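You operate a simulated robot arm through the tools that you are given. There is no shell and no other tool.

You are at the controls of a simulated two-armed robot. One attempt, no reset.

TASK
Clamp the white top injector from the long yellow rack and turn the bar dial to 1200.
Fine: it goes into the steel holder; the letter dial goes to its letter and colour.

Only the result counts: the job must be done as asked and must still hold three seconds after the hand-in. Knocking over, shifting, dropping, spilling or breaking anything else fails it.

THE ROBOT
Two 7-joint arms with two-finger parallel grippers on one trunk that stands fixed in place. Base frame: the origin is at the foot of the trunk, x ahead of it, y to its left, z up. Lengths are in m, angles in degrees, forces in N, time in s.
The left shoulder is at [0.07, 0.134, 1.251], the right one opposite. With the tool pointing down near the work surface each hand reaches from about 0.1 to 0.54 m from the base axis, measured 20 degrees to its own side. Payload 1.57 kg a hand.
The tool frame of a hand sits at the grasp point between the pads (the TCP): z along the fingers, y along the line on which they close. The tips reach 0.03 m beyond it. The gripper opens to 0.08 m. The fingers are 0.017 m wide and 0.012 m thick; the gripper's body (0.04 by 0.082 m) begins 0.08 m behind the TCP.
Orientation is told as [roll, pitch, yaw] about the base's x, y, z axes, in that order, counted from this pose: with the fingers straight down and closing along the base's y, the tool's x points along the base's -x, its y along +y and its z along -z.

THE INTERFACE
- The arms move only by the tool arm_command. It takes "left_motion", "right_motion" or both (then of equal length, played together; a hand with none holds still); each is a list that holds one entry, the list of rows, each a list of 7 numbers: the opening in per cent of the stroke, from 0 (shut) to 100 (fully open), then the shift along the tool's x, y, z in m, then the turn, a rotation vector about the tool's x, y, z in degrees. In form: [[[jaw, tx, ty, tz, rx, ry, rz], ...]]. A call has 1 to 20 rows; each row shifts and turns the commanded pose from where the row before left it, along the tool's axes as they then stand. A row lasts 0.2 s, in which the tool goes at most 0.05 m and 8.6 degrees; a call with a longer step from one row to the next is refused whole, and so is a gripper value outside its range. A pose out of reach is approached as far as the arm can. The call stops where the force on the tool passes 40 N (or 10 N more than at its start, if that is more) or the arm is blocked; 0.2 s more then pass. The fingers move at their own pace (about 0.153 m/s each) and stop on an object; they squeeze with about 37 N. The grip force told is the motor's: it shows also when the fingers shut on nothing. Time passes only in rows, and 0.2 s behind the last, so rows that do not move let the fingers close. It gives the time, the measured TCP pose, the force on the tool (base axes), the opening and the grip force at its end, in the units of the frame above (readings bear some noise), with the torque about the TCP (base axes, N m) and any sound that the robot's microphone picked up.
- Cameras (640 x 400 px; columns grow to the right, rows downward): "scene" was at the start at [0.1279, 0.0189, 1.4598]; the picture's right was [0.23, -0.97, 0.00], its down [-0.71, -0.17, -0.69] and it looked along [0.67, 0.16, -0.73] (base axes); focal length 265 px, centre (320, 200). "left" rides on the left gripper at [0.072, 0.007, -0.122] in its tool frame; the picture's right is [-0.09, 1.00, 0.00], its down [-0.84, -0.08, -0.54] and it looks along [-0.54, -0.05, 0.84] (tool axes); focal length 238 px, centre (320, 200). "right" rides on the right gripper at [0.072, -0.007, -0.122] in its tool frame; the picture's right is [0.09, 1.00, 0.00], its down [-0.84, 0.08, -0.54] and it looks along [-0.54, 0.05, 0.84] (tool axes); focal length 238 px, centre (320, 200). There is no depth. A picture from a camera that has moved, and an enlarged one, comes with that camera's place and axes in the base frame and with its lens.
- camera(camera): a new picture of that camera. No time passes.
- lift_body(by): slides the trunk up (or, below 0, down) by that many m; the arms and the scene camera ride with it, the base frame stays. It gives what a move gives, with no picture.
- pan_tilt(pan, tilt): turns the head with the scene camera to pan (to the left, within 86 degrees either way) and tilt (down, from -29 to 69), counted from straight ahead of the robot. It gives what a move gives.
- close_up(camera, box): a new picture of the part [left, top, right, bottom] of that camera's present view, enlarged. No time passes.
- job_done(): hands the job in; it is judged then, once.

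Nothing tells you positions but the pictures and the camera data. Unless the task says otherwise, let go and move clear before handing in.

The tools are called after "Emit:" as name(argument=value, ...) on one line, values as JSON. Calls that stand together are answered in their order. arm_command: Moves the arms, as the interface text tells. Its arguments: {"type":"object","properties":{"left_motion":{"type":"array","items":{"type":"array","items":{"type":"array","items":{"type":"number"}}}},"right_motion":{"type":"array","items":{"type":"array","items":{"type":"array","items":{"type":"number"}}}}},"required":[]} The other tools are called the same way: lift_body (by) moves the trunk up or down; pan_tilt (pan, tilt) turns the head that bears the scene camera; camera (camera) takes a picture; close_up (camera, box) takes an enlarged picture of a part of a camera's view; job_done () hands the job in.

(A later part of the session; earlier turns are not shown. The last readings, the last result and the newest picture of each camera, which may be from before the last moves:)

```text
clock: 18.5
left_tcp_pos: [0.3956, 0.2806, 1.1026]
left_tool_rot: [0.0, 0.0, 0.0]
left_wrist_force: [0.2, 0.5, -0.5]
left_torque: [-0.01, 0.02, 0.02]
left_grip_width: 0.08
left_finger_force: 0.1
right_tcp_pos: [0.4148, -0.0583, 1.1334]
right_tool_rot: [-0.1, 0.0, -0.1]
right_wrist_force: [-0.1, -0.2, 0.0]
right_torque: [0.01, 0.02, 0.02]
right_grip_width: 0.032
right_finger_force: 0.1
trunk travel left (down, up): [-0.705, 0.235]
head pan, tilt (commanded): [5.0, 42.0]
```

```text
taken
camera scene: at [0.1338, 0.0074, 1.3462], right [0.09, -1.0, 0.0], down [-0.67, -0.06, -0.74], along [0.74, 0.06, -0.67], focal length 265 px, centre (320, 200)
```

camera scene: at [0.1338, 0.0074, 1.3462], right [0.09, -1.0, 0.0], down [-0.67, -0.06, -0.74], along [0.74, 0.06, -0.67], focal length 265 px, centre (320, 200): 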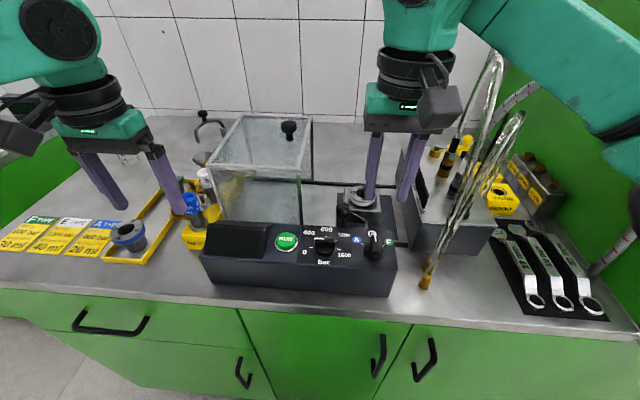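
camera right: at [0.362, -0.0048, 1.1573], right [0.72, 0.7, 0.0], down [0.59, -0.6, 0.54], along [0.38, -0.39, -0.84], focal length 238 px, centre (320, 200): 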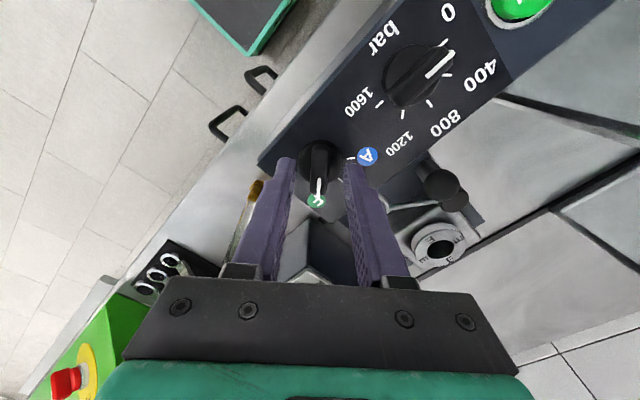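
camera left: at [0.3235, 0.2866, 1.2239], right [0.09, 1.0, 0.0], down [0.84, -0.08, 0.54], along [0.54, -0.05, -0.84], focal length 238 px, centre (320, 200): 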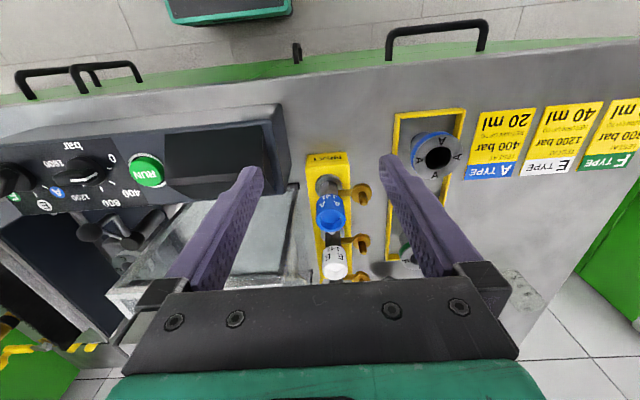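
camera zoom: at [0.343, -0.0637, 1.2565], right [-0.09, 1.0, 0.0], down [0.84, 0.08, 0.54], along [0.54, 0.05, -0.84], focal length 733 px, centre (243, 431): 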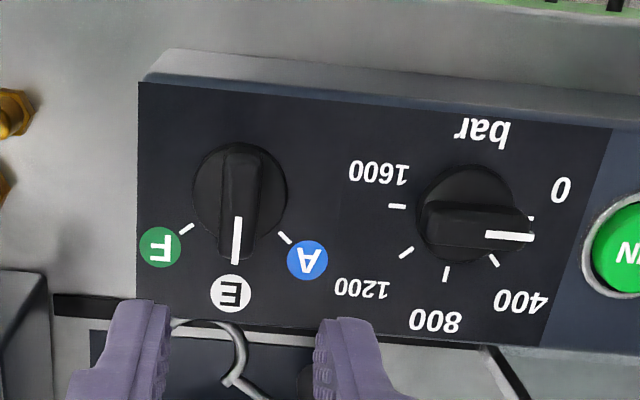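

Letter dial is set. Moving the right hand back and aside, then bringing the left hand above the bar dial with yaw +90°.

Emit:
arm_command(right_motion=[[[40, 0.04, 0, -0.02, 0, 0, 0], [40, 0.04, 0, -0.02, 0, 0, 0], [40, 0.02, -0.03, 0, 0, 0, 0], [40, 0, -0.04, 0, 0, 0, 0], [40, 0, -0.04, 0, 0, 0, 0], [40, 0, -0.03, 0, 0, 0, 0]]])

Emit:
arm_command(left_motion=[[[40, 0, 0, -0.02, 0, 0, 0], [40, 0, 0, -0.02, 0, 0, 0], [40, -0.004, -0.04, 0, 0, 0, 0], [40, -0.004, -0.04, 0, 0, 0, 0], [40, -0.004, -0.04, 0, 0, 0, 0], [40, -0.003, -0.04, 0, 0, 0, 0], [40, -0.003, -0.04, 0, 0, 0, 0], [40, 0, -0.04, 0, 0, 0, 0], [40, 0, -0.018, 0, 0, 0, 0], [40, 0, 0, 0, 0, 0, 0]]])

Emit:
camera(camera="scene")

```text
clock: 19.9
left_tcp_pos: [0.3938, 0.2802, 1.104]
left_tool_rot: [0.1, 0.0, 0.1]
left_wrist_force: [-0.3, -0.3, 0.0]
left_torque: [-0.01, -0.01, 0.02]
left_grip_width: 0.08
left_finger_force: 0.1
right_tcp_pos: [0.3133, -0.2008, 1.1737]
right_tool_rot: [0.0, 0.0, -0.1]
right_wrist_force: [-0.1, 0.2, 0.1]
right_torque: [0.02, 0.01, -0.01]
right_grip_width: 0.0321
right_finger_force: 0.1
trunk travel left (down, up): [-0.705, 0.235]
head pan, tilt (commanded): [5.0, 42.0]
```

```text
clock: 22.1
left_tcp_pos: [0.409, 0.0761, 1.1392]
left_tool_rot: [0.0, 0.0, 0.0]
left_wrist_force: [-0.2, -0.7, -0.2]
left_torque: [-0.04, 0.01, 0.04]
left_grip_width: 0.032
left_finger_force: 0.0
left hand out of reach, approached as far as the arm can: row 8, 9
right_tcp_pos: [0.3146, -0.2011, 1.1738]
right_tool_rot: [0.0, 0.0, -0.1]
right_wrist_force: [-0.8, 0.4, 0.0]
right_torque: [0.02, 0.03, 0.02]
right_grip_width: 0.0319
right_finger_force: 0.2
trunk travel left (down, up): [-0.705, 0.235]
head pan, tilt (commanded): [5.0, 42.0]
```

```text
taken
camera scene: at [0.1343, 0.0073, 1.3462], right [0.09, -1.0, 0.0], down [-0.67, -0.06, -0.74], along [0.74, 0.06, -0.67], focal length 265 px, centre (320, 200)
```

scene: 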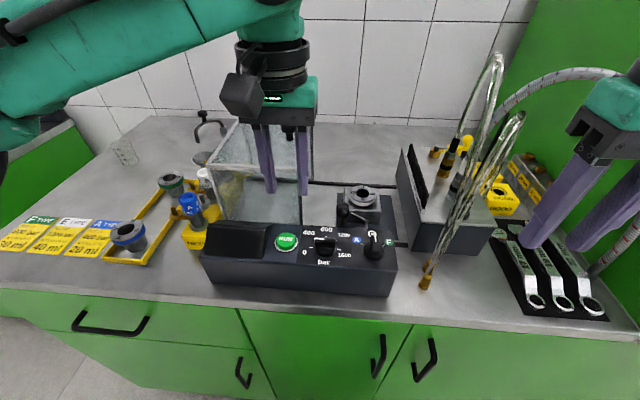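

The left arm stalled at y≈0.076 with yaw 0 (a joint limit). I'll try giving it yaw first, then continuing toward the dial.

Emit:
arm_command(left_motion=[[[40, 0, 0, 0, 0, 0, -8], [40, 0, 0, 0, 0, 0, -8], [40, 0, 0, 0, 0, 0, -8], [40, 0, 0, 0, 0, 0, -8], [40, 0, 0, 0, 0, 0, -8], [40, 0, 0, 0, 0, 0, -8], [40, 0, 0, 0, 0, 0, 0]]])

Emit:
camera(camera="scene")

```text
clock: 23.7
left_tcp_pos: [0.4098, 0.0778, 1.1381]
left_tool_rot: [0.0, 0.1, 48.1]
left_wrist_force: [0.1, -0.1, -0.5]
left_torque: [0.02, 0.0, -0.01]
left_grip_width: 0.0319
left_finger_force: 0.0
right_tcp_pos: [0.3132, -0.2016, 1.1742]
right_tool_rot: [0.0, 0.0, -0.2]
right_wrist_force: [-0.3, 0.4, -0.8]
right_torque: [0.0, 0.04, -0.03]
right_grip_width: 0.0322
right_finger_force: 0.1
trunk travel left (down, up): [-0.705, 0.235]
head pan, tilt (commanded): [5.0, 42.0]
```

```text
taken
camera scene: at [0.1333, 0.0075, 1.3463], right [0.09, -1.0, 0.0], down [-0.67, -0.06, -0.74], along [0.74, 0.06, -0.67], focal length 265 px, centre (320, 200)
```

scene: 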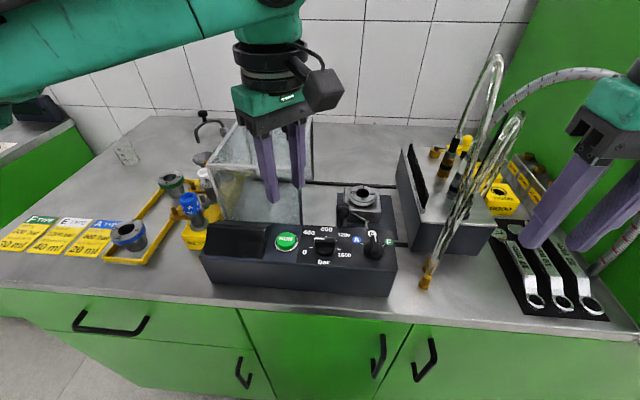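

Yaw works at this spot. Continuing to +90° and then sliding toward the dial in small steps.

Emit:
arm_command(left_motion=[[[40, 0, 0, 0, 0, 0, -8.4], [40, 0, 0, 0, 0, 0, -8.4], [40, 0, 0, 0, 0, 0, -8.4], [40, 0, 0, 0, 0, 0, -8.4], [40, 0, 0, 0, 0, 0, -8.4], [40, 0.015, 0, 0, 0, 0, 0], [40, 0.015, 0, 0, 0, 0, 0], [40, 0.015, 0, 0, 0, 0, 0], [40, 0.009, 0, 0, 0, 0, 0], [40, 0, 0, 0, 0, 0, 0]]])

Emit:
camera(camera="scene")

Emit:
camera(camera="left")

```text
clock: 25.9
left_tcp_pos: [0.4055, 0.073, 1.1378]
left_tool_rot: [0.1, 0.0, 89.9]
left_wrist_force: [-0.3, 0.2, 0.6]
left_torque: [-0.01, -0.01, -0.03]
left_grip_width: 0.032
left_finger_force: 0.1
left hand out of reach, approached as far as the arm can: row 6, 7, 8, 9
right_tcp_pos: [0.314, -0.201, 1.1745]
right_tool_rot: [0.0, 0.0, -0.2]
right_wrist_force: [0.7, -0.6, -0.1]
right_torque: [-0.04, 0.01, -0.01]
right_grip_width: 0.0318
right_finger_force: 0.1
trunk travel left (down, up): [-0.705, 0.235]
head pan, tilt (commanded): [5.0, 42.0]
```

```text
taken
camera scene: at [0.1333, 0.0075, 1.3463], right [0.09, -1.0, 0.0], down [-0.67, -0.06, -0.74], along [0.74, 0.06, -0.67], focal length 265 px, centre (320, 200)
```

scene: 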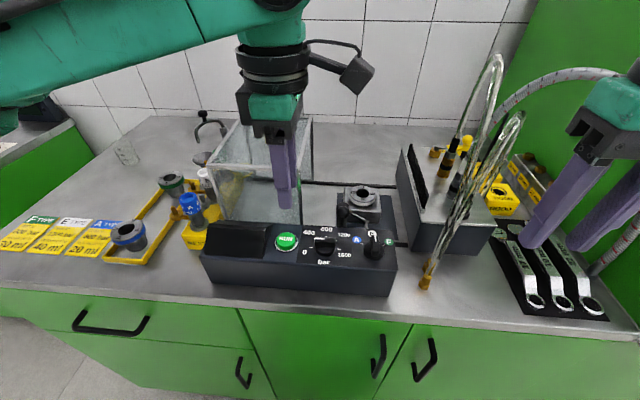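

```text
taken
camera left: at [0.3992, 0.001, 1.2586], right [-1.0, 0.09, 0.0], down [0.08, 0.84, 0.54], along [0.05, 0.54, -0.84], focal length 238 px, centre (320, 200)
```

left: 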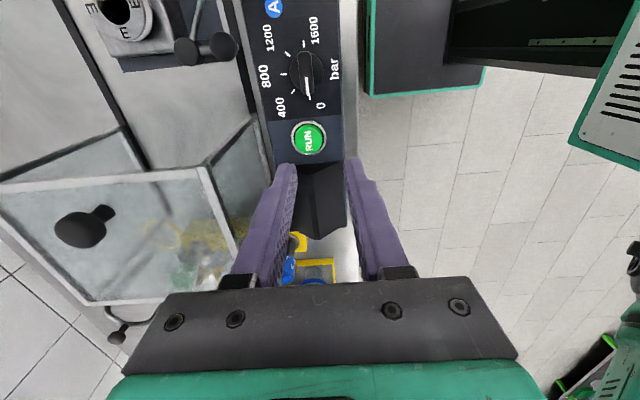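

The left arm stalls at y≈0.073 irrespective of yaw, so its arm configuration is the limit. I'll look at how both arms are folded.

Emit:
pan_tilt(pan=40, tilt=0)

Emit:
camera(camera="scene")

Emit:
pan_tilt(pan=-40, tilt=0)

Emit:
camera(camera="scene")

```text
clock: 26.9
left_tcp_pos: [0.4066, 0.0745, 1.1376]
left_tool_rot: [-0.1, 0.0, 90.0]
left_wrist_force: [0.2, -0.1, 0.4]
left_torque: [0.02, -0.01, 0.01]
left_grip_width: 0.0318
left_finger_force: 0.1
right_tcp_pos: [0.3135, -0.2023, 1.1734]
right_tool_rot: [0.0, -0.1, -0.1]
right_wrist_force: [0.6, 0.8, 0.0]
right_torque: [-0.01, -0.02, -0.01]
right_grip_width: 0.032
right_finger_force: 0.0
trunk travel left (down, up): [-0.705, 0.235]
head pan, tilt (commanded): [40.0, 0.0]
```

```text
taken
camera scene: at [0.1191, 0.058, 1.4128], right [0.64, -0.77, 0.0], down [0.0, 0.0, -1.0], along [0.77, 0.64, 0.0], focal length 265 px, centre (320, 200)
```

scene: 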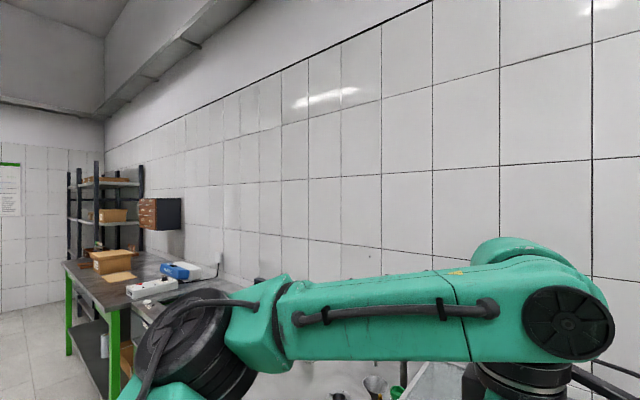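

```text
clock: 28.5
left_tcp_pos: [0.4052, 0.074, 1.1375]
left_tool_rot: [0.1, 0.0, 90.0]
left_wrist_force: [-0.6, -0.2, 0.1]
left_torque: [0.04, 0.0, 0.0]
left_grip_width: 0.0321
left_finger_force: 0.1
right_tcp_pos: [0.3138, -0.1998, 1.1745]
right_tool_rot: [0.0, -0.1, -0.1]
right_wrist_force: [-0.5, 0.0, 0.1]
right_torque: [0.01, -0.02, 0.02]
right_grip_width: 0.0318
right_finger_force: 0.1
trunk travel left (down, up): [-0.705, 0.235]
head pan, tilt (commanded): [-40.0, 0.0]
```

```text
taken
camera scene: at [0.119, -0.0576, 1.4129], right [-0.64, -0.77, 0.0], down [0.0, 0.0, -1.0], along [0.77, -0.64, 0.0], focal length 265 px, centre (320, 200)
```

scene: 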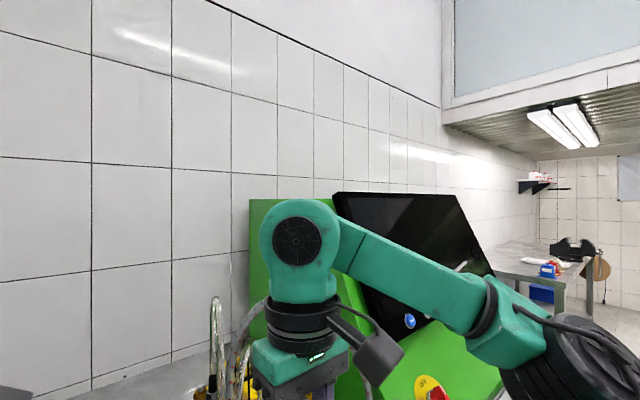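

Elbows are out to the sides; the arm solver seems path dependent. I'll try leading the left hand in closer to the trunk, across, and then outward again, staying high.

Emit:
arm_command(left_motion=[[[40, 0, 0, 0, 0, 0, 8.2], [40, 0, 0, 0, 0, 0, 8.2], [40, 0, 0, 0, 0, 0, 8.2], [40, 0, 0, 0, 0, 0, 8.2], [40, 0, 0, 0, 0, 0, 8.2], [40, 0, 0, 0, 0, 0, 8.2], [40, 0, 0, 0, 0, 0, 8.2], [40, 0, 0, 0, 0, 0, 8.2], [40, 0, 0, 0, 0, 0, 8.2], [40, 0, 0, 0, 0, 0, 8.2], [40, 0, 0, 0, 0, 0, 8], [40, 0.035, 0, 0, 0, 0, 0], [40, 0.035, 0, 0, 0, 0, 0], [40, 0.035, 0, 0, 0, 0, 0], [40, 0.035, -0.01, 0, 0, 0, 0], [40, 0, -0.02, 0, 0, 0, 0], [40, 0, -0.02, 0, 0, 0, 0], [40, 0, 0, 0, 0, 0, 0]]])

Emit:
pan_tilt(pan=0, tilt=42)

Emit:
camera(camera="scene")

```text
clock: 32.3
left_tcp_pos: [0.2639, 0.0242, 1.1379]
left_tool_rot: [0.0, -0.1, 0.1]
left_wrist_force: [-0.4, 0.1, -0.1]
left_torque: [0.01, 0.01, 0.01]
left_grip_width: 0.0318
left_finger_force: 0.1
right_tcp_pos: [0.3127, -0.1996, 1.1741]
right_tool_rot: [0.0, -0.2, -0.2]
right_wrist_force: [1.0, -0.3, -0.4]
right_torque: [0.0, -0.03, 0.02]
right_grip_width: 0.032
right_finger_force: 0.0
trunk travel left (down, up): [-0.705, 0.235]
head pan, tilt (commanded): [-40.0, 0.0]
```

```text
clock: 33.4
left_tcp_pos: [0.2651, 0.0244, 1.1378]
left_tool_rot: [-0.1, 0.1, -0.1]
left_wrist_force: [0.5, 0.9, 0.2]
left_torque: [-0.04, 0.01, -0.01]
left_grip_width: 0.032
left_finger_force: 0.0
right_tcp_pos: [0.3144, -0.2001, 1.1737]
right_tool_rot: [0.0, 0.0, -0.1]
right_wrist_force: [-0.3, 0.0, 0.0]
right_torque: [-0.01, 0.02, 0.01]
right_grip_width: 0.0319
right_finger_force: 0.0
trunk travel left (down, up): [-0.705, 0.235]
head pan, tilt (commanded): [0.0, 42.0]
```

```text
taken
camera scene: at [0.1336, 0.0001, 1.3463], right [0.0, -1.0, 0.0], down [-0.67, 0.0, -0.74], along [0.74, 0.0, -0.67], focal length 265 px, centre (320, 200)
```

scene: 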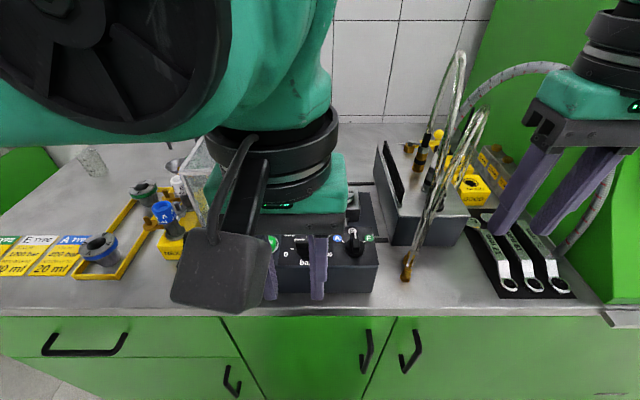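

Now extending forward at y≈0.024, tips still above everything.

Emit:
arm_command(left_motion=[[[40, -0.03, 0, 0, 0, 0, 0], [40, -0.03, 0, 0, 0, 0, 0], [40, -0.03, 0, 0, 0, 0, 0], [40, -0.03, 0, 0, 0, 0, 0], [40, -0.028, 0, 0, 0, 0, 0], [40, 0, 0, 0, 0, 0, 0]]])

```text
clock: 34.8
left_tcp_pos: [0.3657, 0.0538, 1.1428]
left_tool_rot: [0.0, 0.0, 0.0]
left_wrist_force: [-0.8, -0.2, 0.3]
left_torque: [0.0, 0.01, -0.01]
left_grip_width: 0.032
left_finger_force: 0.0
left hand out of reach, approached as far as the arm can: row 1, 2, 3, 4, 5
right_tcp_pos: [0.3122, -0.2022, 1.1743]
right_tool_rot: [0.1, -0.1, -0.1]
right_wrist_force: [-1.0, 0.7, 0.0]
right_torque: [-0.01, -0.02, 0.04]
right_grip_width: 0.0319
right_finger_force: 0.0
trunk travel left (down, up): [-0.705, 0.235]
head pan, tilt (commanded): [0.0, 42.0]
```

The left arm's shoulder limit depends on elbow posture. I'll move it to open air and try to raise its elbow by tilting the fingers outward and back.

Emit:
arm_command(left_motion=[[[40, 0.01, 0.03, -0.03, 0, 0, 0], [40, 0.01, 0.04, -0.03, 0, 0, 0], [40, 0.01, 0.04, -0.03, 0, 0, 0], [40, 0, 0.04, -0.02, 0, 0, 0], [40, 0, 0, 0, -8.4, 0, 0], [40, 0, 0, 0, -8.4, 0, 0], [40, 0, 0, 0, -8.4, 0, 0], [40, 0, 0, 0, -8.4, 0, 0], [40, 0, 0, 0, -8.4, 0, 0], [40, 0, 0, 0, -8.4, 0, 0], [40, 0, 0, 0, -8.4, 0, 0], [40, 0, 0, 0, -8.4, 0, 0], [40, 0, 0, 0, 0, 0, 0]]])

Emit:
pan_tilt(pan=40, tilt=0)

Emit:
camera(camera="scene")

```text
refused: row 2 steps farther than a row can; nothing moved
```

```text
clock: 35.9
left_tcp_pos: [0.368, 0.0537, 1.1412]
left_tool_rot: [-0.1, 0.0, 0.1]
left_wrist_force: [0.2, -0.4, 0.3]
left_torque: [0.02, 0.0, -0.02]
left_grip_width: 0.0322
left_finger_force: 0.0
right_tcp_pos: [0.3136, -0.2009, 1.1736]
right_tool_rot: [-0.1, 0.0, -0.1]
right_wrist_force: [0.2, -0.2, 0.8]
right_torque: [0.0, 0.0, 0.02]
right_grip_width: 0.0319
right_finger_force: 0.1
trunk travel left (down, up): [-0.705, 0.235]
head pan, tilt (commanded): [40.0, 0.0]
```

```text
taken
camera scene: at [0.1189, 0.0579, 1.4129], right [0.64, -0.77, 0.0], down [0.0, 0.0, -1.0], along [0.77, 0.64, 0.0], focal length 265 px, centre (320, 200)
```

scene: 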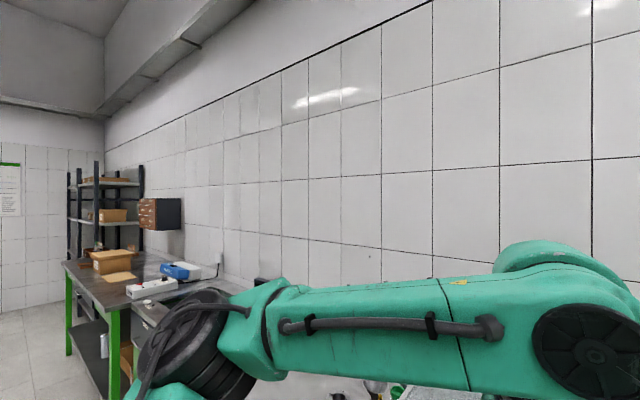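

Retrying with shorter steps.

Emit:
arm_command(left_motion=[[[40, 0.005, 0.03, -0.03, 0, 0, 0], [40, 0.005, 0.03, -0.03, 0, 0, 0], [40, 0.005, 0.03, -0.03, 0, 0, 0], [40, 0, 0.04, 0, 0, 0, 0], [40, 0, 0, 0, -8.4, 0, 0], [40, 0, 0, 0, -8.4, 0, 0], [40, 0, 0, 0, -8.4, 0, 0], [40, 0, 0, 0, -8.4, 0, 0], [40, 0, 0, 0, -8.4, 0, 0], [40, 0, 0, 0, -8.4, 0, 0], [40, 0, 0, 0, -8.4, 0, 0], [40, 0, 0, 0, -8.4, 0, 0], [40, 0, 0, 0, 0, 0, 0]]])

Emit:
camera(camera="scene")

```text
clock: 38.7
left_tcp_pos: [0.3185, 0.3227, 1.1353]
left_tool_rot: [66.8, -0.3, -0.2]
left_wrist_force: [0.2, 0.2, 0.1]
left_torque: [-0.04, 0.01, 0.01]
left_grip_width: 0.0318
left_finger_force: 0.1
left hand out of reach, approached as far as the arm can: row 7, 8, 9, 10, 11, 12
right_tcp_pos: [0.3136, -0.2013, 1.1727]
right_tool_rot: [0.0, 0.0, -0.1]
right_wrist_force: [-0.4, -0.2, -0.4]
right_torque: [0.03, 0.02, -0.01]
right_grip_width: 0.032
right_finger_force: 0.0
trunk travel left (down, up): [-0.705, 0.235]
head pan, tilt (commanded): [40.0, 0.0]
```

```text
taken
camera scene: at [0.1189, 0.0578, 1.4129], right [0.64, -0.77, 0.0], down [0.0, 0.0, -1.0], along [0.77, 0.64, 0.0], focal length 265 px, centre (320, 200)
```

scene: 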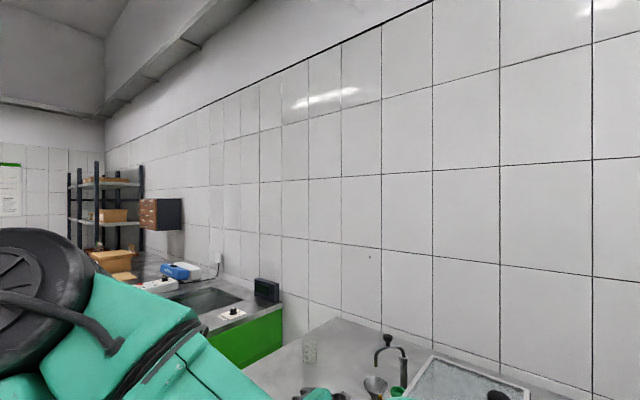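

Emit:
pan_tilt(pan=35, tilt=35)

Emit:
camera(camera="scene")

```text
clock: 39.7
left_tcp_pos: [0.3201, 0.3229, 1.1363]
left_tool_rot: [66.7, -0.3, -0.1]
left_wrist_force: [0.0, -0.1, -0.6]
left_torque: [0.02, -0.05, -0.01]
left_grip_width: 0.0323
left_finger_force: 0.1
right_tcp_pos: [0.314, -0.2012, 1.1738]
right_tool_rot: [0.0, 0.0, -0.1]
right_wrist_force: [0.2, -0.2, 0.5]
right_torque: [0.01, -0.02, 0.01]
right_grip_width: 0.0318
right_finger_force: 0.0
trunk travel left (down, up): [-0.705, 0.235]
head pan, tilt (commanded): [35.0, 35.0]
```

```text
taken
camera scene: at [0.1221, 0.0509, 1.3569], right [0.57, -0.82, 0.0], down [-0.47, -0.33, -0.82], along [0.67, 0.47, -0.57], focal length 265 px, centre (320, 200)
```

scene: 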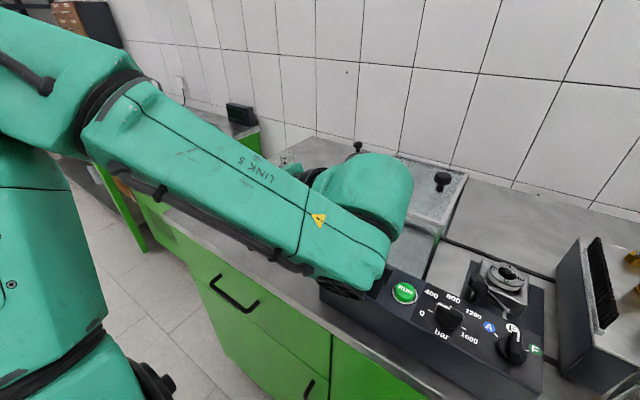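

Now tilting back to vertical and testing the inward reach again in the air.

Emit:
arm_command(left_motion=[[[40, 0, 0, 0, 8.4, 0, 0], [40, 0, 0, 0, 8.4, 0, 0], [40, 0, 0, 0, 8.4, 0, 0], [40, 0, 0, 0, 8.4, 0, 0], [40, 0, 0, 0, 8.4, 0, 0], [40, 0, 0, 0, 8.4, 0, 0], [40, 0, 0, 0, 8.4, 0, 0], [40, 0, 0, 0, 8.0, 0, 0], [40, 0, 0, -0.02, 0, 0, 0], [40, 0, -0.04, 0, 0, 0, 0], [40, 0, -0.04, 0, 0, 0, 0], [40, 0, -0.04, 0, 0, 0, 0], [40, 0, -0.04, 0, 0, 0, 0], [40, 0, -0.04, 0, 0, 0, 0], [40, -0.02, -0.03, 0, 0, 0, 0], [40, -0.02, -0.03, 0, 0, 0, 0], [40, -0.02, -0.03, 0, 0, 0, 0], [40, 0, 0, 0, 0, 0, 0]]])

Emit:
camera(camera="scene")

```text
clock: 43.5
left_tcp_pos: [0.3682, 0.0558, 1.1373]
left_tool_rot: [0.4, 0.0, 0.0]
left_wrist_force: [0.1, -0.1, 0.0]
left_torque: [-0.02, 0.03, -0.02]
left_grip_width: 0.0319
left_finger_force: 0.1
left hand out of reach, approached as far as the arm can: row 17
right_tcp_pos: [0.3145, -0.2004, 1.1734]
right_tool_rot: [0.0, 0.0, -0.1]
right_wrist_force: [0.5, 0.2, 0.6]
right_torque: [0.02, -0.02, -0.01]
right_grip_width: 0.0321
right_finger_force: 0.1
trunk travel left (down, up): [-0.705, 0.235]
head pan, tilt (commanded): [35.0, 35.0]
```

```text
taken
camera scene: at [0.1221, 0.0507, 1.3568], right [0.57, -0.82, 0.0], down [-0.47, -0.33, -0.82], along [0.67, 0.47, -0.57], focal length 265 px, centre (320, 200)
```

scene: 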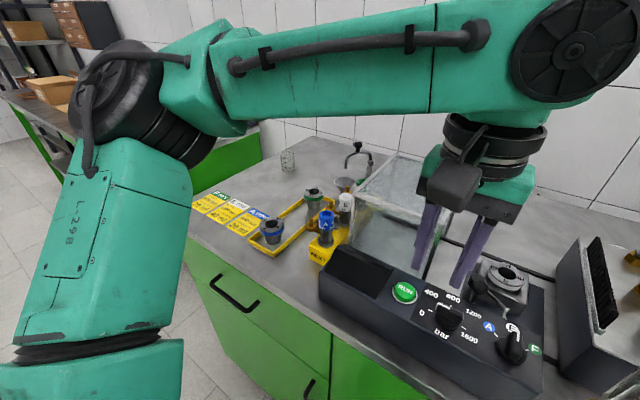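

The limit is the same, so the left arm cannot do the bar dial. Plan: right hand at about +50° yaw can close over the ridge (self-aligning it) and then turn it to -45°. First I return the left hand outward and bring the right hand over the bar dial.

Emit:
arm_command(left_motion=[[[40, 0, 0.04, 0, 0, 0, 0], [40, 0, 0.04, 0, 0, 0, 0], [40, 0, 0.04, 0, 0, 0, 0], [40, 0, 0.04, 0, 0, 0, 0], [40, 0, 0.04, 0, 0, 0, 0], [40, 0, 0.024, 0, 0, 0, 0], [40, 0, 0, 0, 0, 0, 0]]])

Emit:
arm_command(right_motion=[[[62, 0, 0.04, 0, 0, 0, 0], [62, 0, 0.04, 0, 0, 0, 0], [62, 0, 0.04, 0.015, 0, 0, 0], [62, 0, 0.04, 0.015, 0, 0, 0], [62, -0.03, 0.03, 0.01, 0, 0, 0], [62, -0.035, 0.033, 0, 0, 0, 0], [62, -0.034, 0, 0, 0, 0, 0], [62, 0, 0, 0, 0, 0, -8.4], [62, 0, 0, 0, 0, 0, -8.4], [62, 0, 0, 0, 0, 0, -8.4], [62, 0, 0, 0, 0, 0, -8.4], [62, 0, 0, 0, 0, 0, -8.4], [62, 0, 0, 0, 0, 0, -4], [62, 0, 0, 0, 0, 0, 0]]])

Emit:
pan_tilt(pan=0, tilt=42)

Emit:
camera(camera="scene")

Emit:
camera(camera="right")

```text
clock: 45.1
left_tcp_pos: [0.3697, 0.285, 1.139]
left_tool_rot: [0.4, 0.0, 0.0]
left_wrist_force: [0.6, 1.1, 0.4]
left_torque: [-0.01, 0.0, -0.01]
left_grip_width: 0.0321
left_finger_force: 0.1
right_tcp_pos: [0.3133, -0.2016, 1.1735]
right_tool_rot: [0.0, 0.0, -0.1]
right_wrist_force: [0.5, 0.2, 0.1]
right_torque: [0.03, 0.02, 0.02]
right_grip_width: 0.0321
right_finger_force: 0.0
trunk travel left (down, up): [-0.705, 0.235]
head pan, tilt (commanded): [35.0, 35.0]
```

```text
clock: 48.1
left_tcp_pos: [0.3699, 0.2857, 1.1375]
left_tool_rot: [0.5, 0.0, 0.1]
left_wrist_force: [-0.3, -0.3, 0.0]
left_torque: [0.02, 0.03, 0.0]
left_grip_width: 0.0319
left_finger_force: 0.2
right_tcp_pos: [0.4126, 0.0233, 1.1337]
right_tool_rot: [0.0, 0.0, 46.0]
right_wrist_force: [0.7, -0.4, 1.0]
right_torque: [-0.04, 0.0, 0.03]
right_grip_width: 0.0494
right_finger_force: 0.1
trunk travel left (down, up): [-0.705, 0.235]
head pan, tilt (commanded): [35.0, 35.0]
```

```text
clock: 49.1
left_tcp_pos: [0.3697, 0.2857, 1.1384]
left_tool_rot: [0.4, 0.0, 0.0]
left_wrist_force: [0.2, -0.8, 0.1]
left_torque: [0.01, -0.04, 0.0]
left_grip_width: 0.0318
left_finger_force: 0.1
right_tcp_pos: [0.4121, 0.0235, 1.1336]
right_tool_rot: [0.0, 0.0, 45.9]
right_wrist_force: [-1.0, -0.6, -0.1]
right_torque: [0.04, 0.01, -0.02]
right_grip_width: 0.0495
right_finger_force: 0.0
trunk travel left (down, up): [-0.705, 0.235]
head pan, tilt (commanded): [0.0, 42.0]
```

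```text
taken
camera scene: at [0.1336, 0.0004, 1.3463], right [0.0, -1.0, 0.0], down [-0.67, 0.0, -0.74], along [0.74, 0.0, -0.67], focal length 265 px, centre (320, 200)
```

scene: 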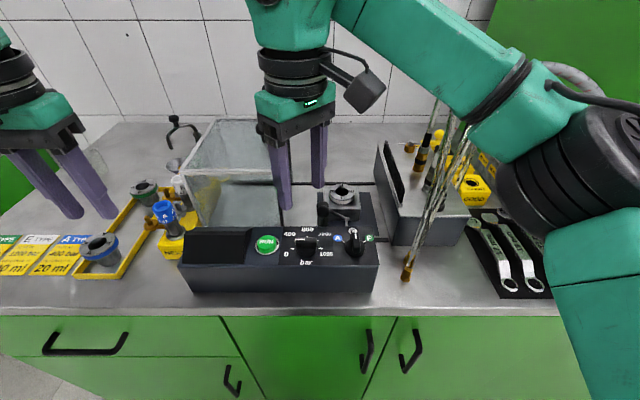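

```text
taken
camera right: at [0.3668, -0.0313, 1.2571], right [-0.78, 0.63, 0.0], down [0.53, 0.65, 0.54], along [0.34, 0.42, -0.84], focal length 238 px, centre (320, 200)
```

right: 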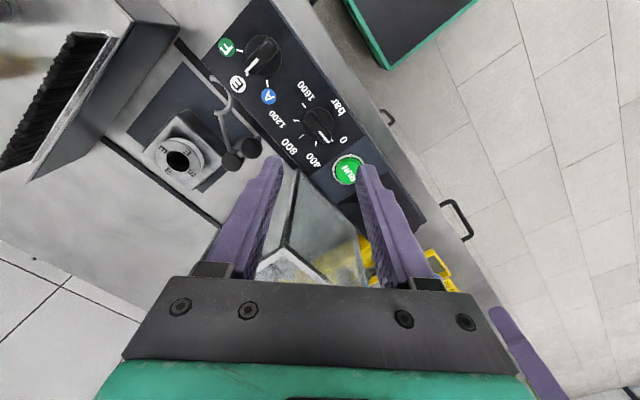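

Yaw +46° reached over the bar dial. Descending around the ridge.

Emit:
arm_command(right_motion=[[[62, 0, 0, 0.03, 0, 0, 0], [62, 0, 0, 0.03, 0, 0, 0], [62, 0, 0, 0.02, 0, 0, 0], [62, 0, 0, 0.012, 0, 0, 0], [62, 0, 0, 0.008, 0, 0, 0], [62, 0, 0, 0, 0, 0, 0]]])

Emit:
close_up(camera="scene", box=[250, 170, 390, 290])

Emit:
close_up(camera="right", box=[220, 60, 400, 220])

```text
clock: 50.5
left_tcp_pos: [0.3687, 0.2851, 1.1391]
left_tool_rot: [0.5, 0.0, 0.0]
left_wrist_force: [0.4, -0.2, 0.4]
left_torque: [0.0, -0.03, -0.06]
left_grip_width: 0.032
left_finger_force: 0.0
right_tcp_pos: [0.413, 0.0228, 1.0347]
right_tool_rot: [0.0, 0.1, 45.9]
right_wrist_force: [-0.7, 0.0, 0.5]
right_torque: [-0.03, 0.0, 0.03]
right_grip_width: 0.0497
right_finger_force: 0.1
trunk travel left (down, up): [-0.705, 0.235]
head pan, tilt (commanded): [0.0, 42.0]
```

```text
3.33 times, centred on (320, 230) of scene
camera zoom: at [0.1335, 0.0004, 1.3463], right [0.0, -1.0, 0.0], down [-0.67, 0.0, -0.74], along [0.74, 0.0, -0.67], focal length 884 px, centre (320, 100)
```

zoom: 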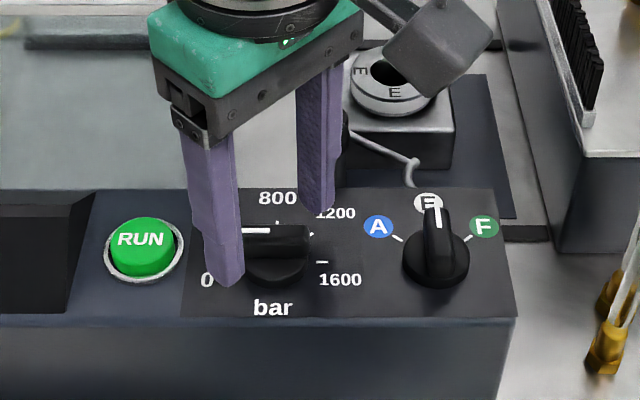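

```text
2.50 times, centred on (310, 140) of right
camera zoom: at [0.3668, -0.0324, 1.1585], right [-0.78, 0.63, 0.0], down [0.53, 0.65, 0.54], along [0.34, 0.42, -0.84], focal length 596 px, centre (345, 350)
```

zoom: 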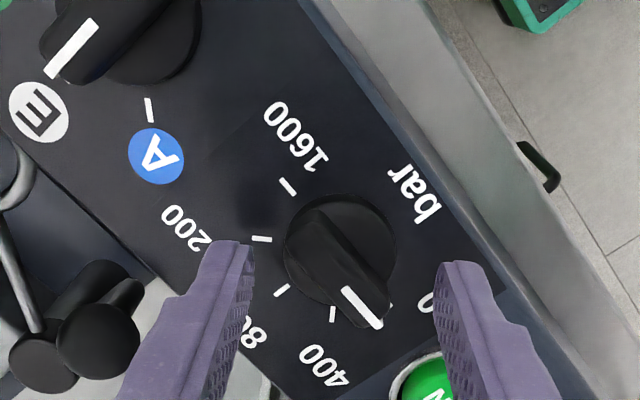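

Fingers straddle the ridge diagonally. Closing gradually so the ridge aligns itself to the pads.

Emit:
arm_command(right_motion=[[[45, 0, 0, 0, 0, 0, 0], [35, 0, 0, 0, 0, 0, 0], [25, 0, 0, 0, 0, 0, 0], [15, 0, 0, 0, 0, 0, 0], [0, 0, 0, 0, 0, 0, 0], [0, 0, 0, 0, 0, 0, 0], [0, 0, 0, 0, 0, 0, 0]]])

Emit:
close_up(camera="right", box=[220, 60, 400, 220])

Emit:
close_up(camera="scene", box=[250, 170, 390, 290])

```text
clock: 52.1
left_tcp_pos: [0.3705, 0.2837, 1.1383]
left_tool_rot: [0.4, 0.1, 0.0]
left_wrist_force: [0.3, -0.1, 0.1]
left_torque: [0.03, 0.0, -0.01]
left_grip_width: 0.0322
left_finger_force: 0.0
right_tcp_pos: [0.4135, 0.0215, 1.0362]
right_tool_rot: [0.1, 0.0, 46.0]
right_wrist_force: [1.7, -5.6, 1.0]
right_torque: [-0.7, 0.42, -0.04]
right_grip_width: 0.0129
right_finger_force: 30.1
trunk travel left (down, up): [-0.705, 0.235]
head pan, tilt (commanded): [0.0, 42.0]
```

```text
2.50 times, centred on (310, 140) of right
camera zoom: at [0.3675, -0.034, 1.1585], right [-0.78, 0.63, 0.0], down [0.53, 0.65, 0.54], along [0.34, 0.42, -0.84], focal length 596 px, centre (345, 350)
```

zoom: 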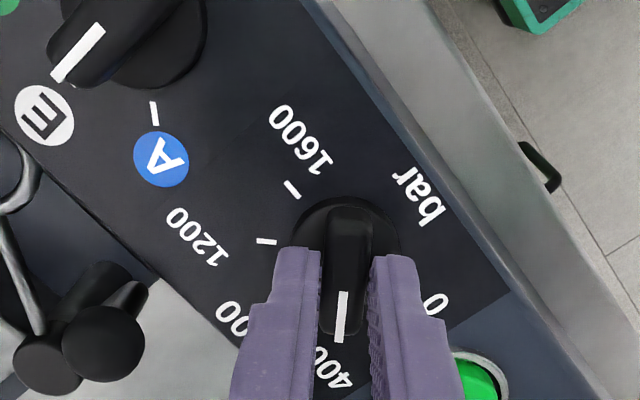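

```text
3.33 times, centred on (320, 230) of scene
camera zoom: at [0.1343, -0.0015, 1.3462], right [0.0, -1.0, 0.0], down [-0.67, 0.0, -0.74], along [0.74, 0.0, -0.67], focal length 884 px, centre (320, 100)
```

zoom: 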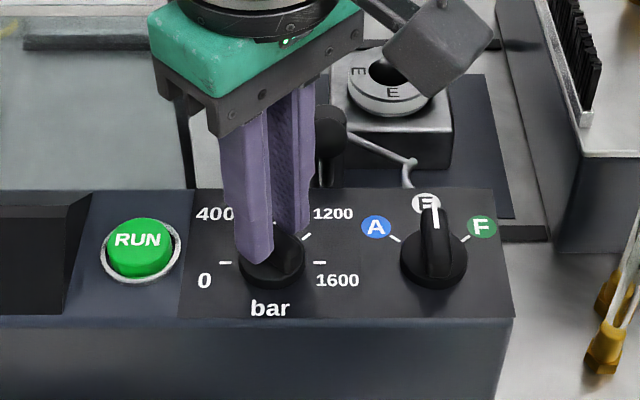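

The ridge snapped into alignment at +45° (400). Now turning clockwise 91° to 1200.

Emit:
arm_command(right_motion=[[[0, 0, 0, 0, 0, 0, 6], [0, 0, 0, 0, 0, 0, 8.5], [0, 0, 0, 0, 0, 0, 8.5], [0, 0, 0, 0, 0, 0, 8.5], [0, 0, 0, 0, 0, 0, 8.5], [0, 0, 0, 0, 0, 0, 8.5], [0, 0, 0, 0, 0, 0, 8.5], [0, 0, 0, 0, 0, 0, 8.5], [0, 0, 0, 0, 0, 0, 8.5], [0, 0, 0, 0, 0, 0, 8.5], [0, 0, 0, 0, 0, 0, 8.5], [0, 0, 0, 0, 0, 0, 0], [0, 0, 0, 0, 0, 0, 0]]])

Emit:
close_up(camera="right", box=[220, 60, 400, 220])

Emit:
close_up(camera="scene", box=[250, 170, 390, 290])

```text
clock: 54.9
left_tcp_pos: [0.3696, 0.2837, 1.1388]
left_tool_rot: [0.4, 0.0, 0.0]
left_wrist_force: [-0.1, 0.5, 0.1]
left_torque: [0.03, -0.01, -0.03]
left_grip_width: 0.0321
left_finger_force: 0.0
right_tcp_pos: [0.4131, 0.0241, 1.0352]
right_tool_rot: [0.2, 0.1, -45.2]
right_wrist_force: [7.6, -3.4, 17.5]
right_torque: [-0.46, -0.53, -0.02]
right_grip_width: 0.0129
right_finger_force: 30.0
trunk travel left (down, up): [-0.705, 0.235]
head pan, tilt (commanded): [0.0, 42.0]
```

```text
2.50 times, centred on (310, 140) of right
camera zoom: at [0.357, 0.0708, 1.1585], right [0.64, 0.77, 0.0], down [0.64, -0.54, 0.54], along [0.42, -0.35, -0.84], focal length 596 px, centre (345, 350)
```

zoom: 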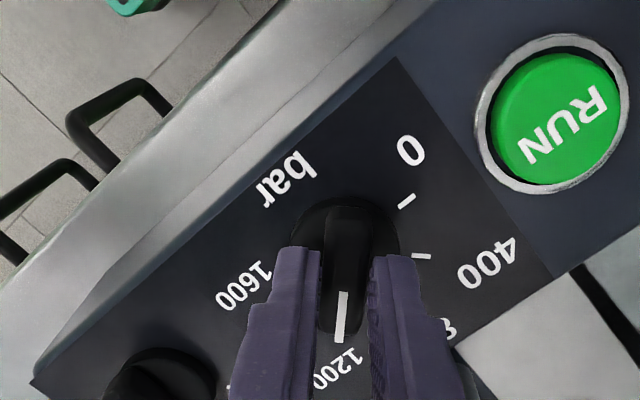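

```text
3.33 times, centred on (320, 230) of scene
camera zoom: at [0.1333, -0.0006, 1.3464], right [0.0, -1.0, 0.0], down [-0.67, 0.0, -0.74], along [0.74, 0.0, -0.67], focal length 884 px, centre (320, 100)
```

zoom: 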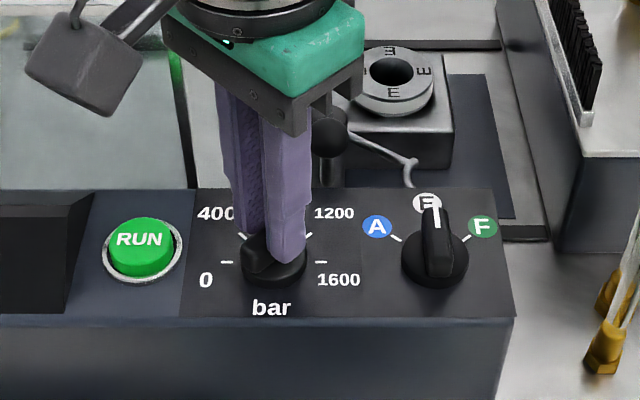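

The dial is at 1200. Releasing and lifting.

Emit:
arm_command(right_motion=[[[35, 0, 0, 0, 0, 0, 0], [35, 0, 0, 0, 0, 0, 0], [35, 0, 0, -0.02, 0, 0, 0], [35, 0, 0, -0.04, 0, 0, 0], [35, 0, 0, -0.04, 0, 0, 0], [35, 0, 0, 0, 0, 0, 0]]])

Emit:
close_up(camera="scene", box=[250, 170, 390, 290])

Emit:
close_up(camera="right", box=[250, 60, 400, 180])

```text
clock: 56.3
left_tcp_pos: [0.3687, 0.2837, 1.1382]
left_tool_rot: [0.4, 0.0, 0.0]
left_wrist_force: [0.1, 0.8, 0.5]
left_torque: [-0.01, 0.0, -0.04]
left_grip_width: 0.0321
left_finger_force: 0.0
right_tcp_pos: [0.4111, 0.0263, 1.1353]
right_tool_rot: [0.0, 0.0, -45.2]
right_wrist_force: [1.0, -0.7, -0.6]
right_torque: [-0.02, -0.02, -0.01]
right_grip_width: 0.028
right_finger_force: 0.1
trunk travel left (down, up): [-0.705, 0.235]
head pan, tilt (commanded): [0.0, 42.0]
```

```text
3.33 times, centred on (320, 230) of scene
camera zoom: at [0.1341, 0.0001, 1.3462], right [0.0, -1.0, 0.0], down [-0.67, 0.0, -0.74], along [0.74, 0.0, -0.67], focal length 884 px, centre (320, 100)
```

zoom: 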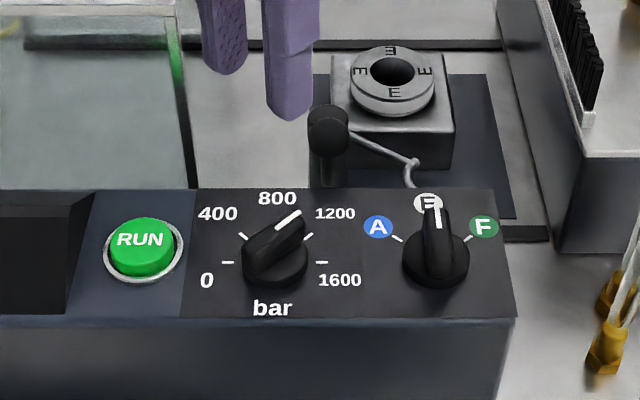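

```text
3.33 times, centred on (325, 120) of right
camera zoom: at [0.3561, 0.0727, 1.2585], right [0.64, 0.77, 0.0], down [0.65, -0.54, 0.54], along [0.42, -0.35, -0.84], focal length 794 px, centre (303, 467)
```

zoom: 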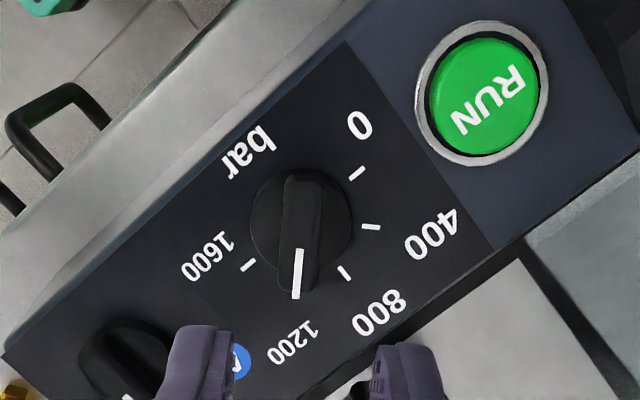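

Both dials are set (1200 and E). Next I check reach: left hand toward a point above the white injector, staying high; right hand back and aside.

Emit:
arm_command(right_motion=[[[35, 0, 0, 0, 0, 0, -8.5], [35, 0, 0, 0, 0, 0, -8.5], [35, 0, 0, 0, 0, 0, -8.5], [35, 0, 0, 0, 0, 0, -8.5], [35, 0, 0, 0, 0, 0, -8.5], [35, 0.02, -0.03, 0, 0, 0, -2.7], [35, 0.02, -0.04, 0, 0, 0, 0], [35, 0.02, -0.04, 0, 0, 0, 0], [35, 0, -0.04, 0, 0, 0, 0], [35, 0, 0, 0, 0, 0, 0]]])

Emit:
arm_command(left_motion=[[[55, -0.03, 0, -0.01, 0, 0, 0], [55, -0.03, 0, 0, 0, 0, 0], [55, -0.03, 0, 0, 0, 0, 0], [55, -0.03, 0, 0, 0, 0, 0], [55, -0.03, 0, 0, 0, 0, 0], [55, -0.03, 0, 0, 0, 0, 0], [55, 0, 0, 0, 0, 0, 0]]])

Emit:
camera(camera="left")

Emit:
camera(camera="scene")

```text
clock: 58.5
left_tcp_pos: [0.3708, 0.2855, 1.1382]
left_tool_rot: [0.3, 0.0, -0.1]
left_wrist_force: [0.9, 0.4, -0.2]
left_torque: [0.0, 0.04, 0.02]
left_grip_width: 0.032
left_finger_force: 0.0
right_tcp_pos: [0.3533, -0.1249, 1.1391]
right_tool_rot: [0.0, 0.0, 0.2]
right_wrist_force: [0.7, 0.5, -0.5]
right_torque: [-0.06, -0.02, 0.0]
right_grip_width: 0.028
right_finger_force: 0.1
trunk travel left (down, up): [-0.705, 0.235]
head pan, tilt (commanded): [0.0, 42.0]
```

```text
clock: 60.1
left_tcp_pos: [0.5373, 0.2832, 1.1474]
left_tool_rot: [0.5, -0.1, 0.0]
left_wrist_force: [-0.4, -0.3, 0.3]
left_torque: [0.01, -0.05, 0.01]
left_grip_width: 0.044
left_finger_force: 0.1
left hand out of reach, approached as far as the arm can: row 6
right_tcp_pos: [0.35, -0.1275, 1.1393]
right_tool_rot: [0.1, -0.1, 0.1]
right_wrist_force: [-0.8, 0.1, -0.3]
right_torque: [0.02, -0.04, 0.0]
right_grip_width: 0.0281
right_finger_force: 0.1
trunk travel left (down, up): [-0.705, 0.235]
head pan, tilt (commanded): [0.0, 42.0]
```

```text
taken
camera left: at [0.4655, 0.287, 1.2681], right [0.09, 1.0, 0.01], down [0.84, -0.08, 0.54], along [0.54, -0.04, -0.84], focal length 238 px, centre (320, 200)
```

left: 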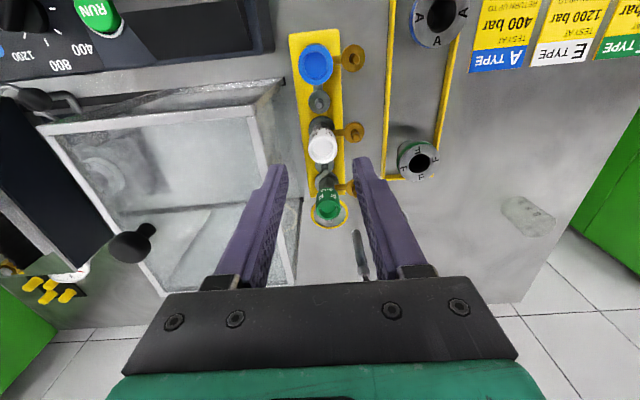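

```text
taken
camera scene: at [0.131, -0.0004, 1.3465], right [0.0, -1.0, 0.0], down [-0.67, 0.0, -0.74], along [0.74, 0.0, -0.67], focal length 265 px, centre (320, 200)
```

scene: 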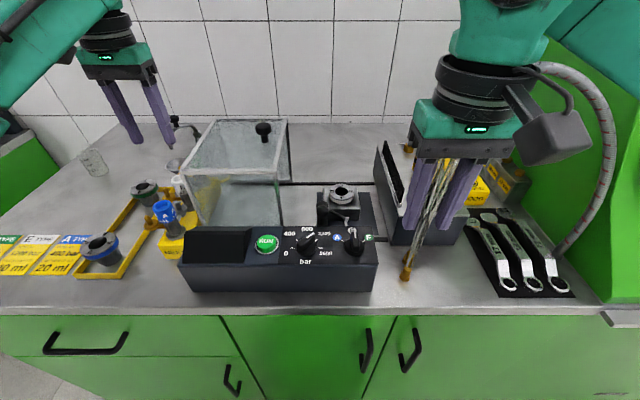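

Left can reach about x=0.537 at this height (further when lower). Close-ups of the injector from here.

Emit:
close_up(camera="left", box=[270, 30, 390, 150])

Emit:
close_up(camera="left", box=[280, 100, 380, 230])

Emit:
close_up(camera="scene", box=[120, 150, 220, 270])

```text
3.33 times, centred on (330, 90) of left
camera zoom: at [0.4655, 0.287, 1.2681], right [0.09, 1.0, 0.01], down [0.84, -0.08, 0.54], along [0.54, -0.04, -0.84], focal length 794 px, centre (287, 567)
```

zoom: 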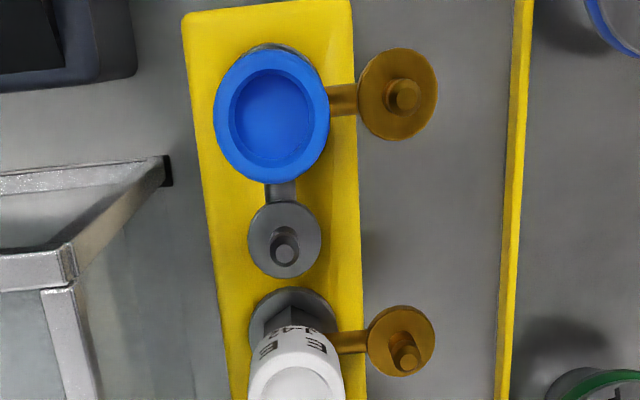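

```text
3.08 times, centred on (330, 165) of left
camera zoom: at [0.4655, 0.287, 1.2681], right [0.09, 1.0, 0.01], down [0.84, -0.08, 0.54], along [0.54, -0.04, -0.84], focal length 733 px, centre (289, 308)
```

zoom: 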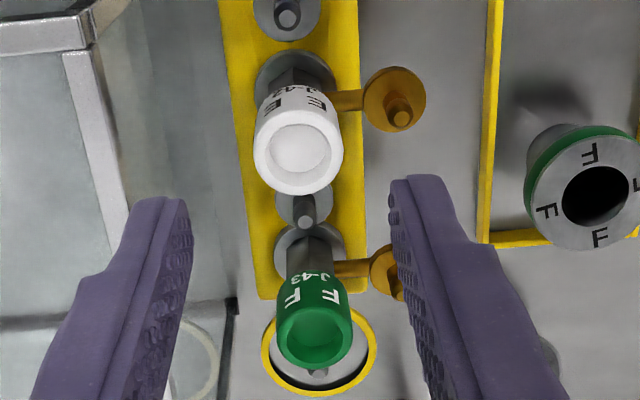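

```text
3.33 times, centred on (170, 210) of scene
camera zoom: at [0.131, -0.0004, 1.3465], right [0.0, -1.0, 0.0], down [-0.67, 0.0, -0.74], along [0.74, 0.0, -0.67], focal length 884 px, centre (820, 167)
```

zoom: 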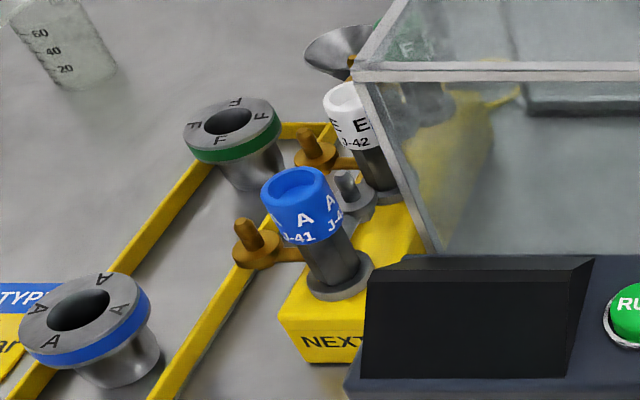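

There are flexible tubes standing near [0.41, -0.15] that I must keep clear of. I'll retract the right hand a bit and map the tubes.

Emit:
arm_command(right_motion=[[[35, 0.04, 0, 0, 0, 0, 0], [35, 0.03, -0.03, 0, 0, 0, 0], [35, 0, -0.04, 0, 0, 0, 0], [35, 0, 0, 0, 0, 0, 0]]])

Emit:
pan_tilt(pan=-25, tilt=35)

Emit:
camera(camera="scene")

Emit:
camera(camera="right")

```text
clock: 61.1
left_tcp_pos: [0.5396, 0.284, 1.1459]
left_tool_rot: [0.3, 0.0, 0.0]
left_wrist_force: [0.1, 0.1, 1.1]
left_torque: [-0.03, 0.02, 0.01]
left_grip_width: 0.0441
left_finger_force: 0.1
right_tcp_pos: [0.2848, -0.1926, 1.1369]
right_tool_rot: [0.0, 0.0, 0.2]
right_wrist_force: [-0.3, -0.4, -0.1]
right_torque: [-0.02, 0.02, 0.03]
right_grip_width: 0.0278
right_finger_force: 0.1
trunk travel left (down, up): [-0.705, 0.235]
head pan, tilt (commanded): [0.0, 42.0]
```

```text
clock: 62.0
left_tcp_pos: [0.5392, 0.2822, 1.1458]
left_tool_rot: [0.3, -0.2, 0.0]
left_wrist_force: [-0.4, 0.0, -0.2]
left_torque: [0.04, -0.01, -0.01]
left_grip_width: 0.0437
left_finger_force: 0.0
right_tcp_pos: [0.284, -0.1934, 1.1381]
right_tool_rot: [0.0, 0.1, 0.2]
right_wrist_force: [-1.0, 0.4, 0.1]
right_torque: [-0.01, 0.01, -0.01]
right_grip_width: 0.0284
right_finger_force: 0.1
trunk travel left (down, up): [-0.705, 0.235]
head pan, tilt (commanded): [-25.0, 35.0]
```

```text
taken
camera scene: at [0.1297, -0.0371, 1.3568], right [-0.42, -0.91, 0.0], down [-0.52, 0.24, -0.82], along [0.74, -0.35, -0.57], focal length 265 px, centre (320, 200)
```

scene: 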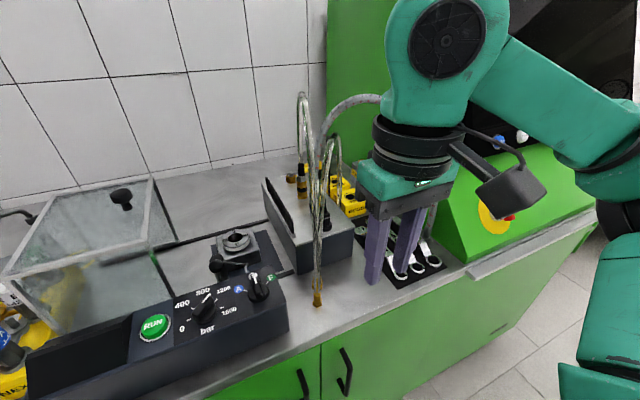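

```text
taken
camera right: at [0.2114, -0.1997, 1.2605], right [-0.09, 1.0, 0.0], down [0.84, 0.08, 0.54], along [0.54, 0.05, -0.84], focal length 238 px, centre (320, 200)
```

right: 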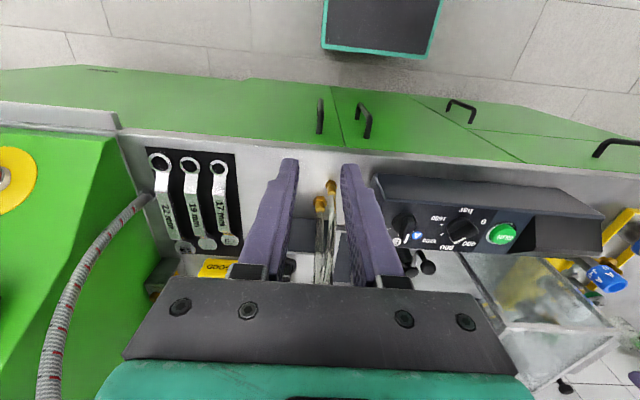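

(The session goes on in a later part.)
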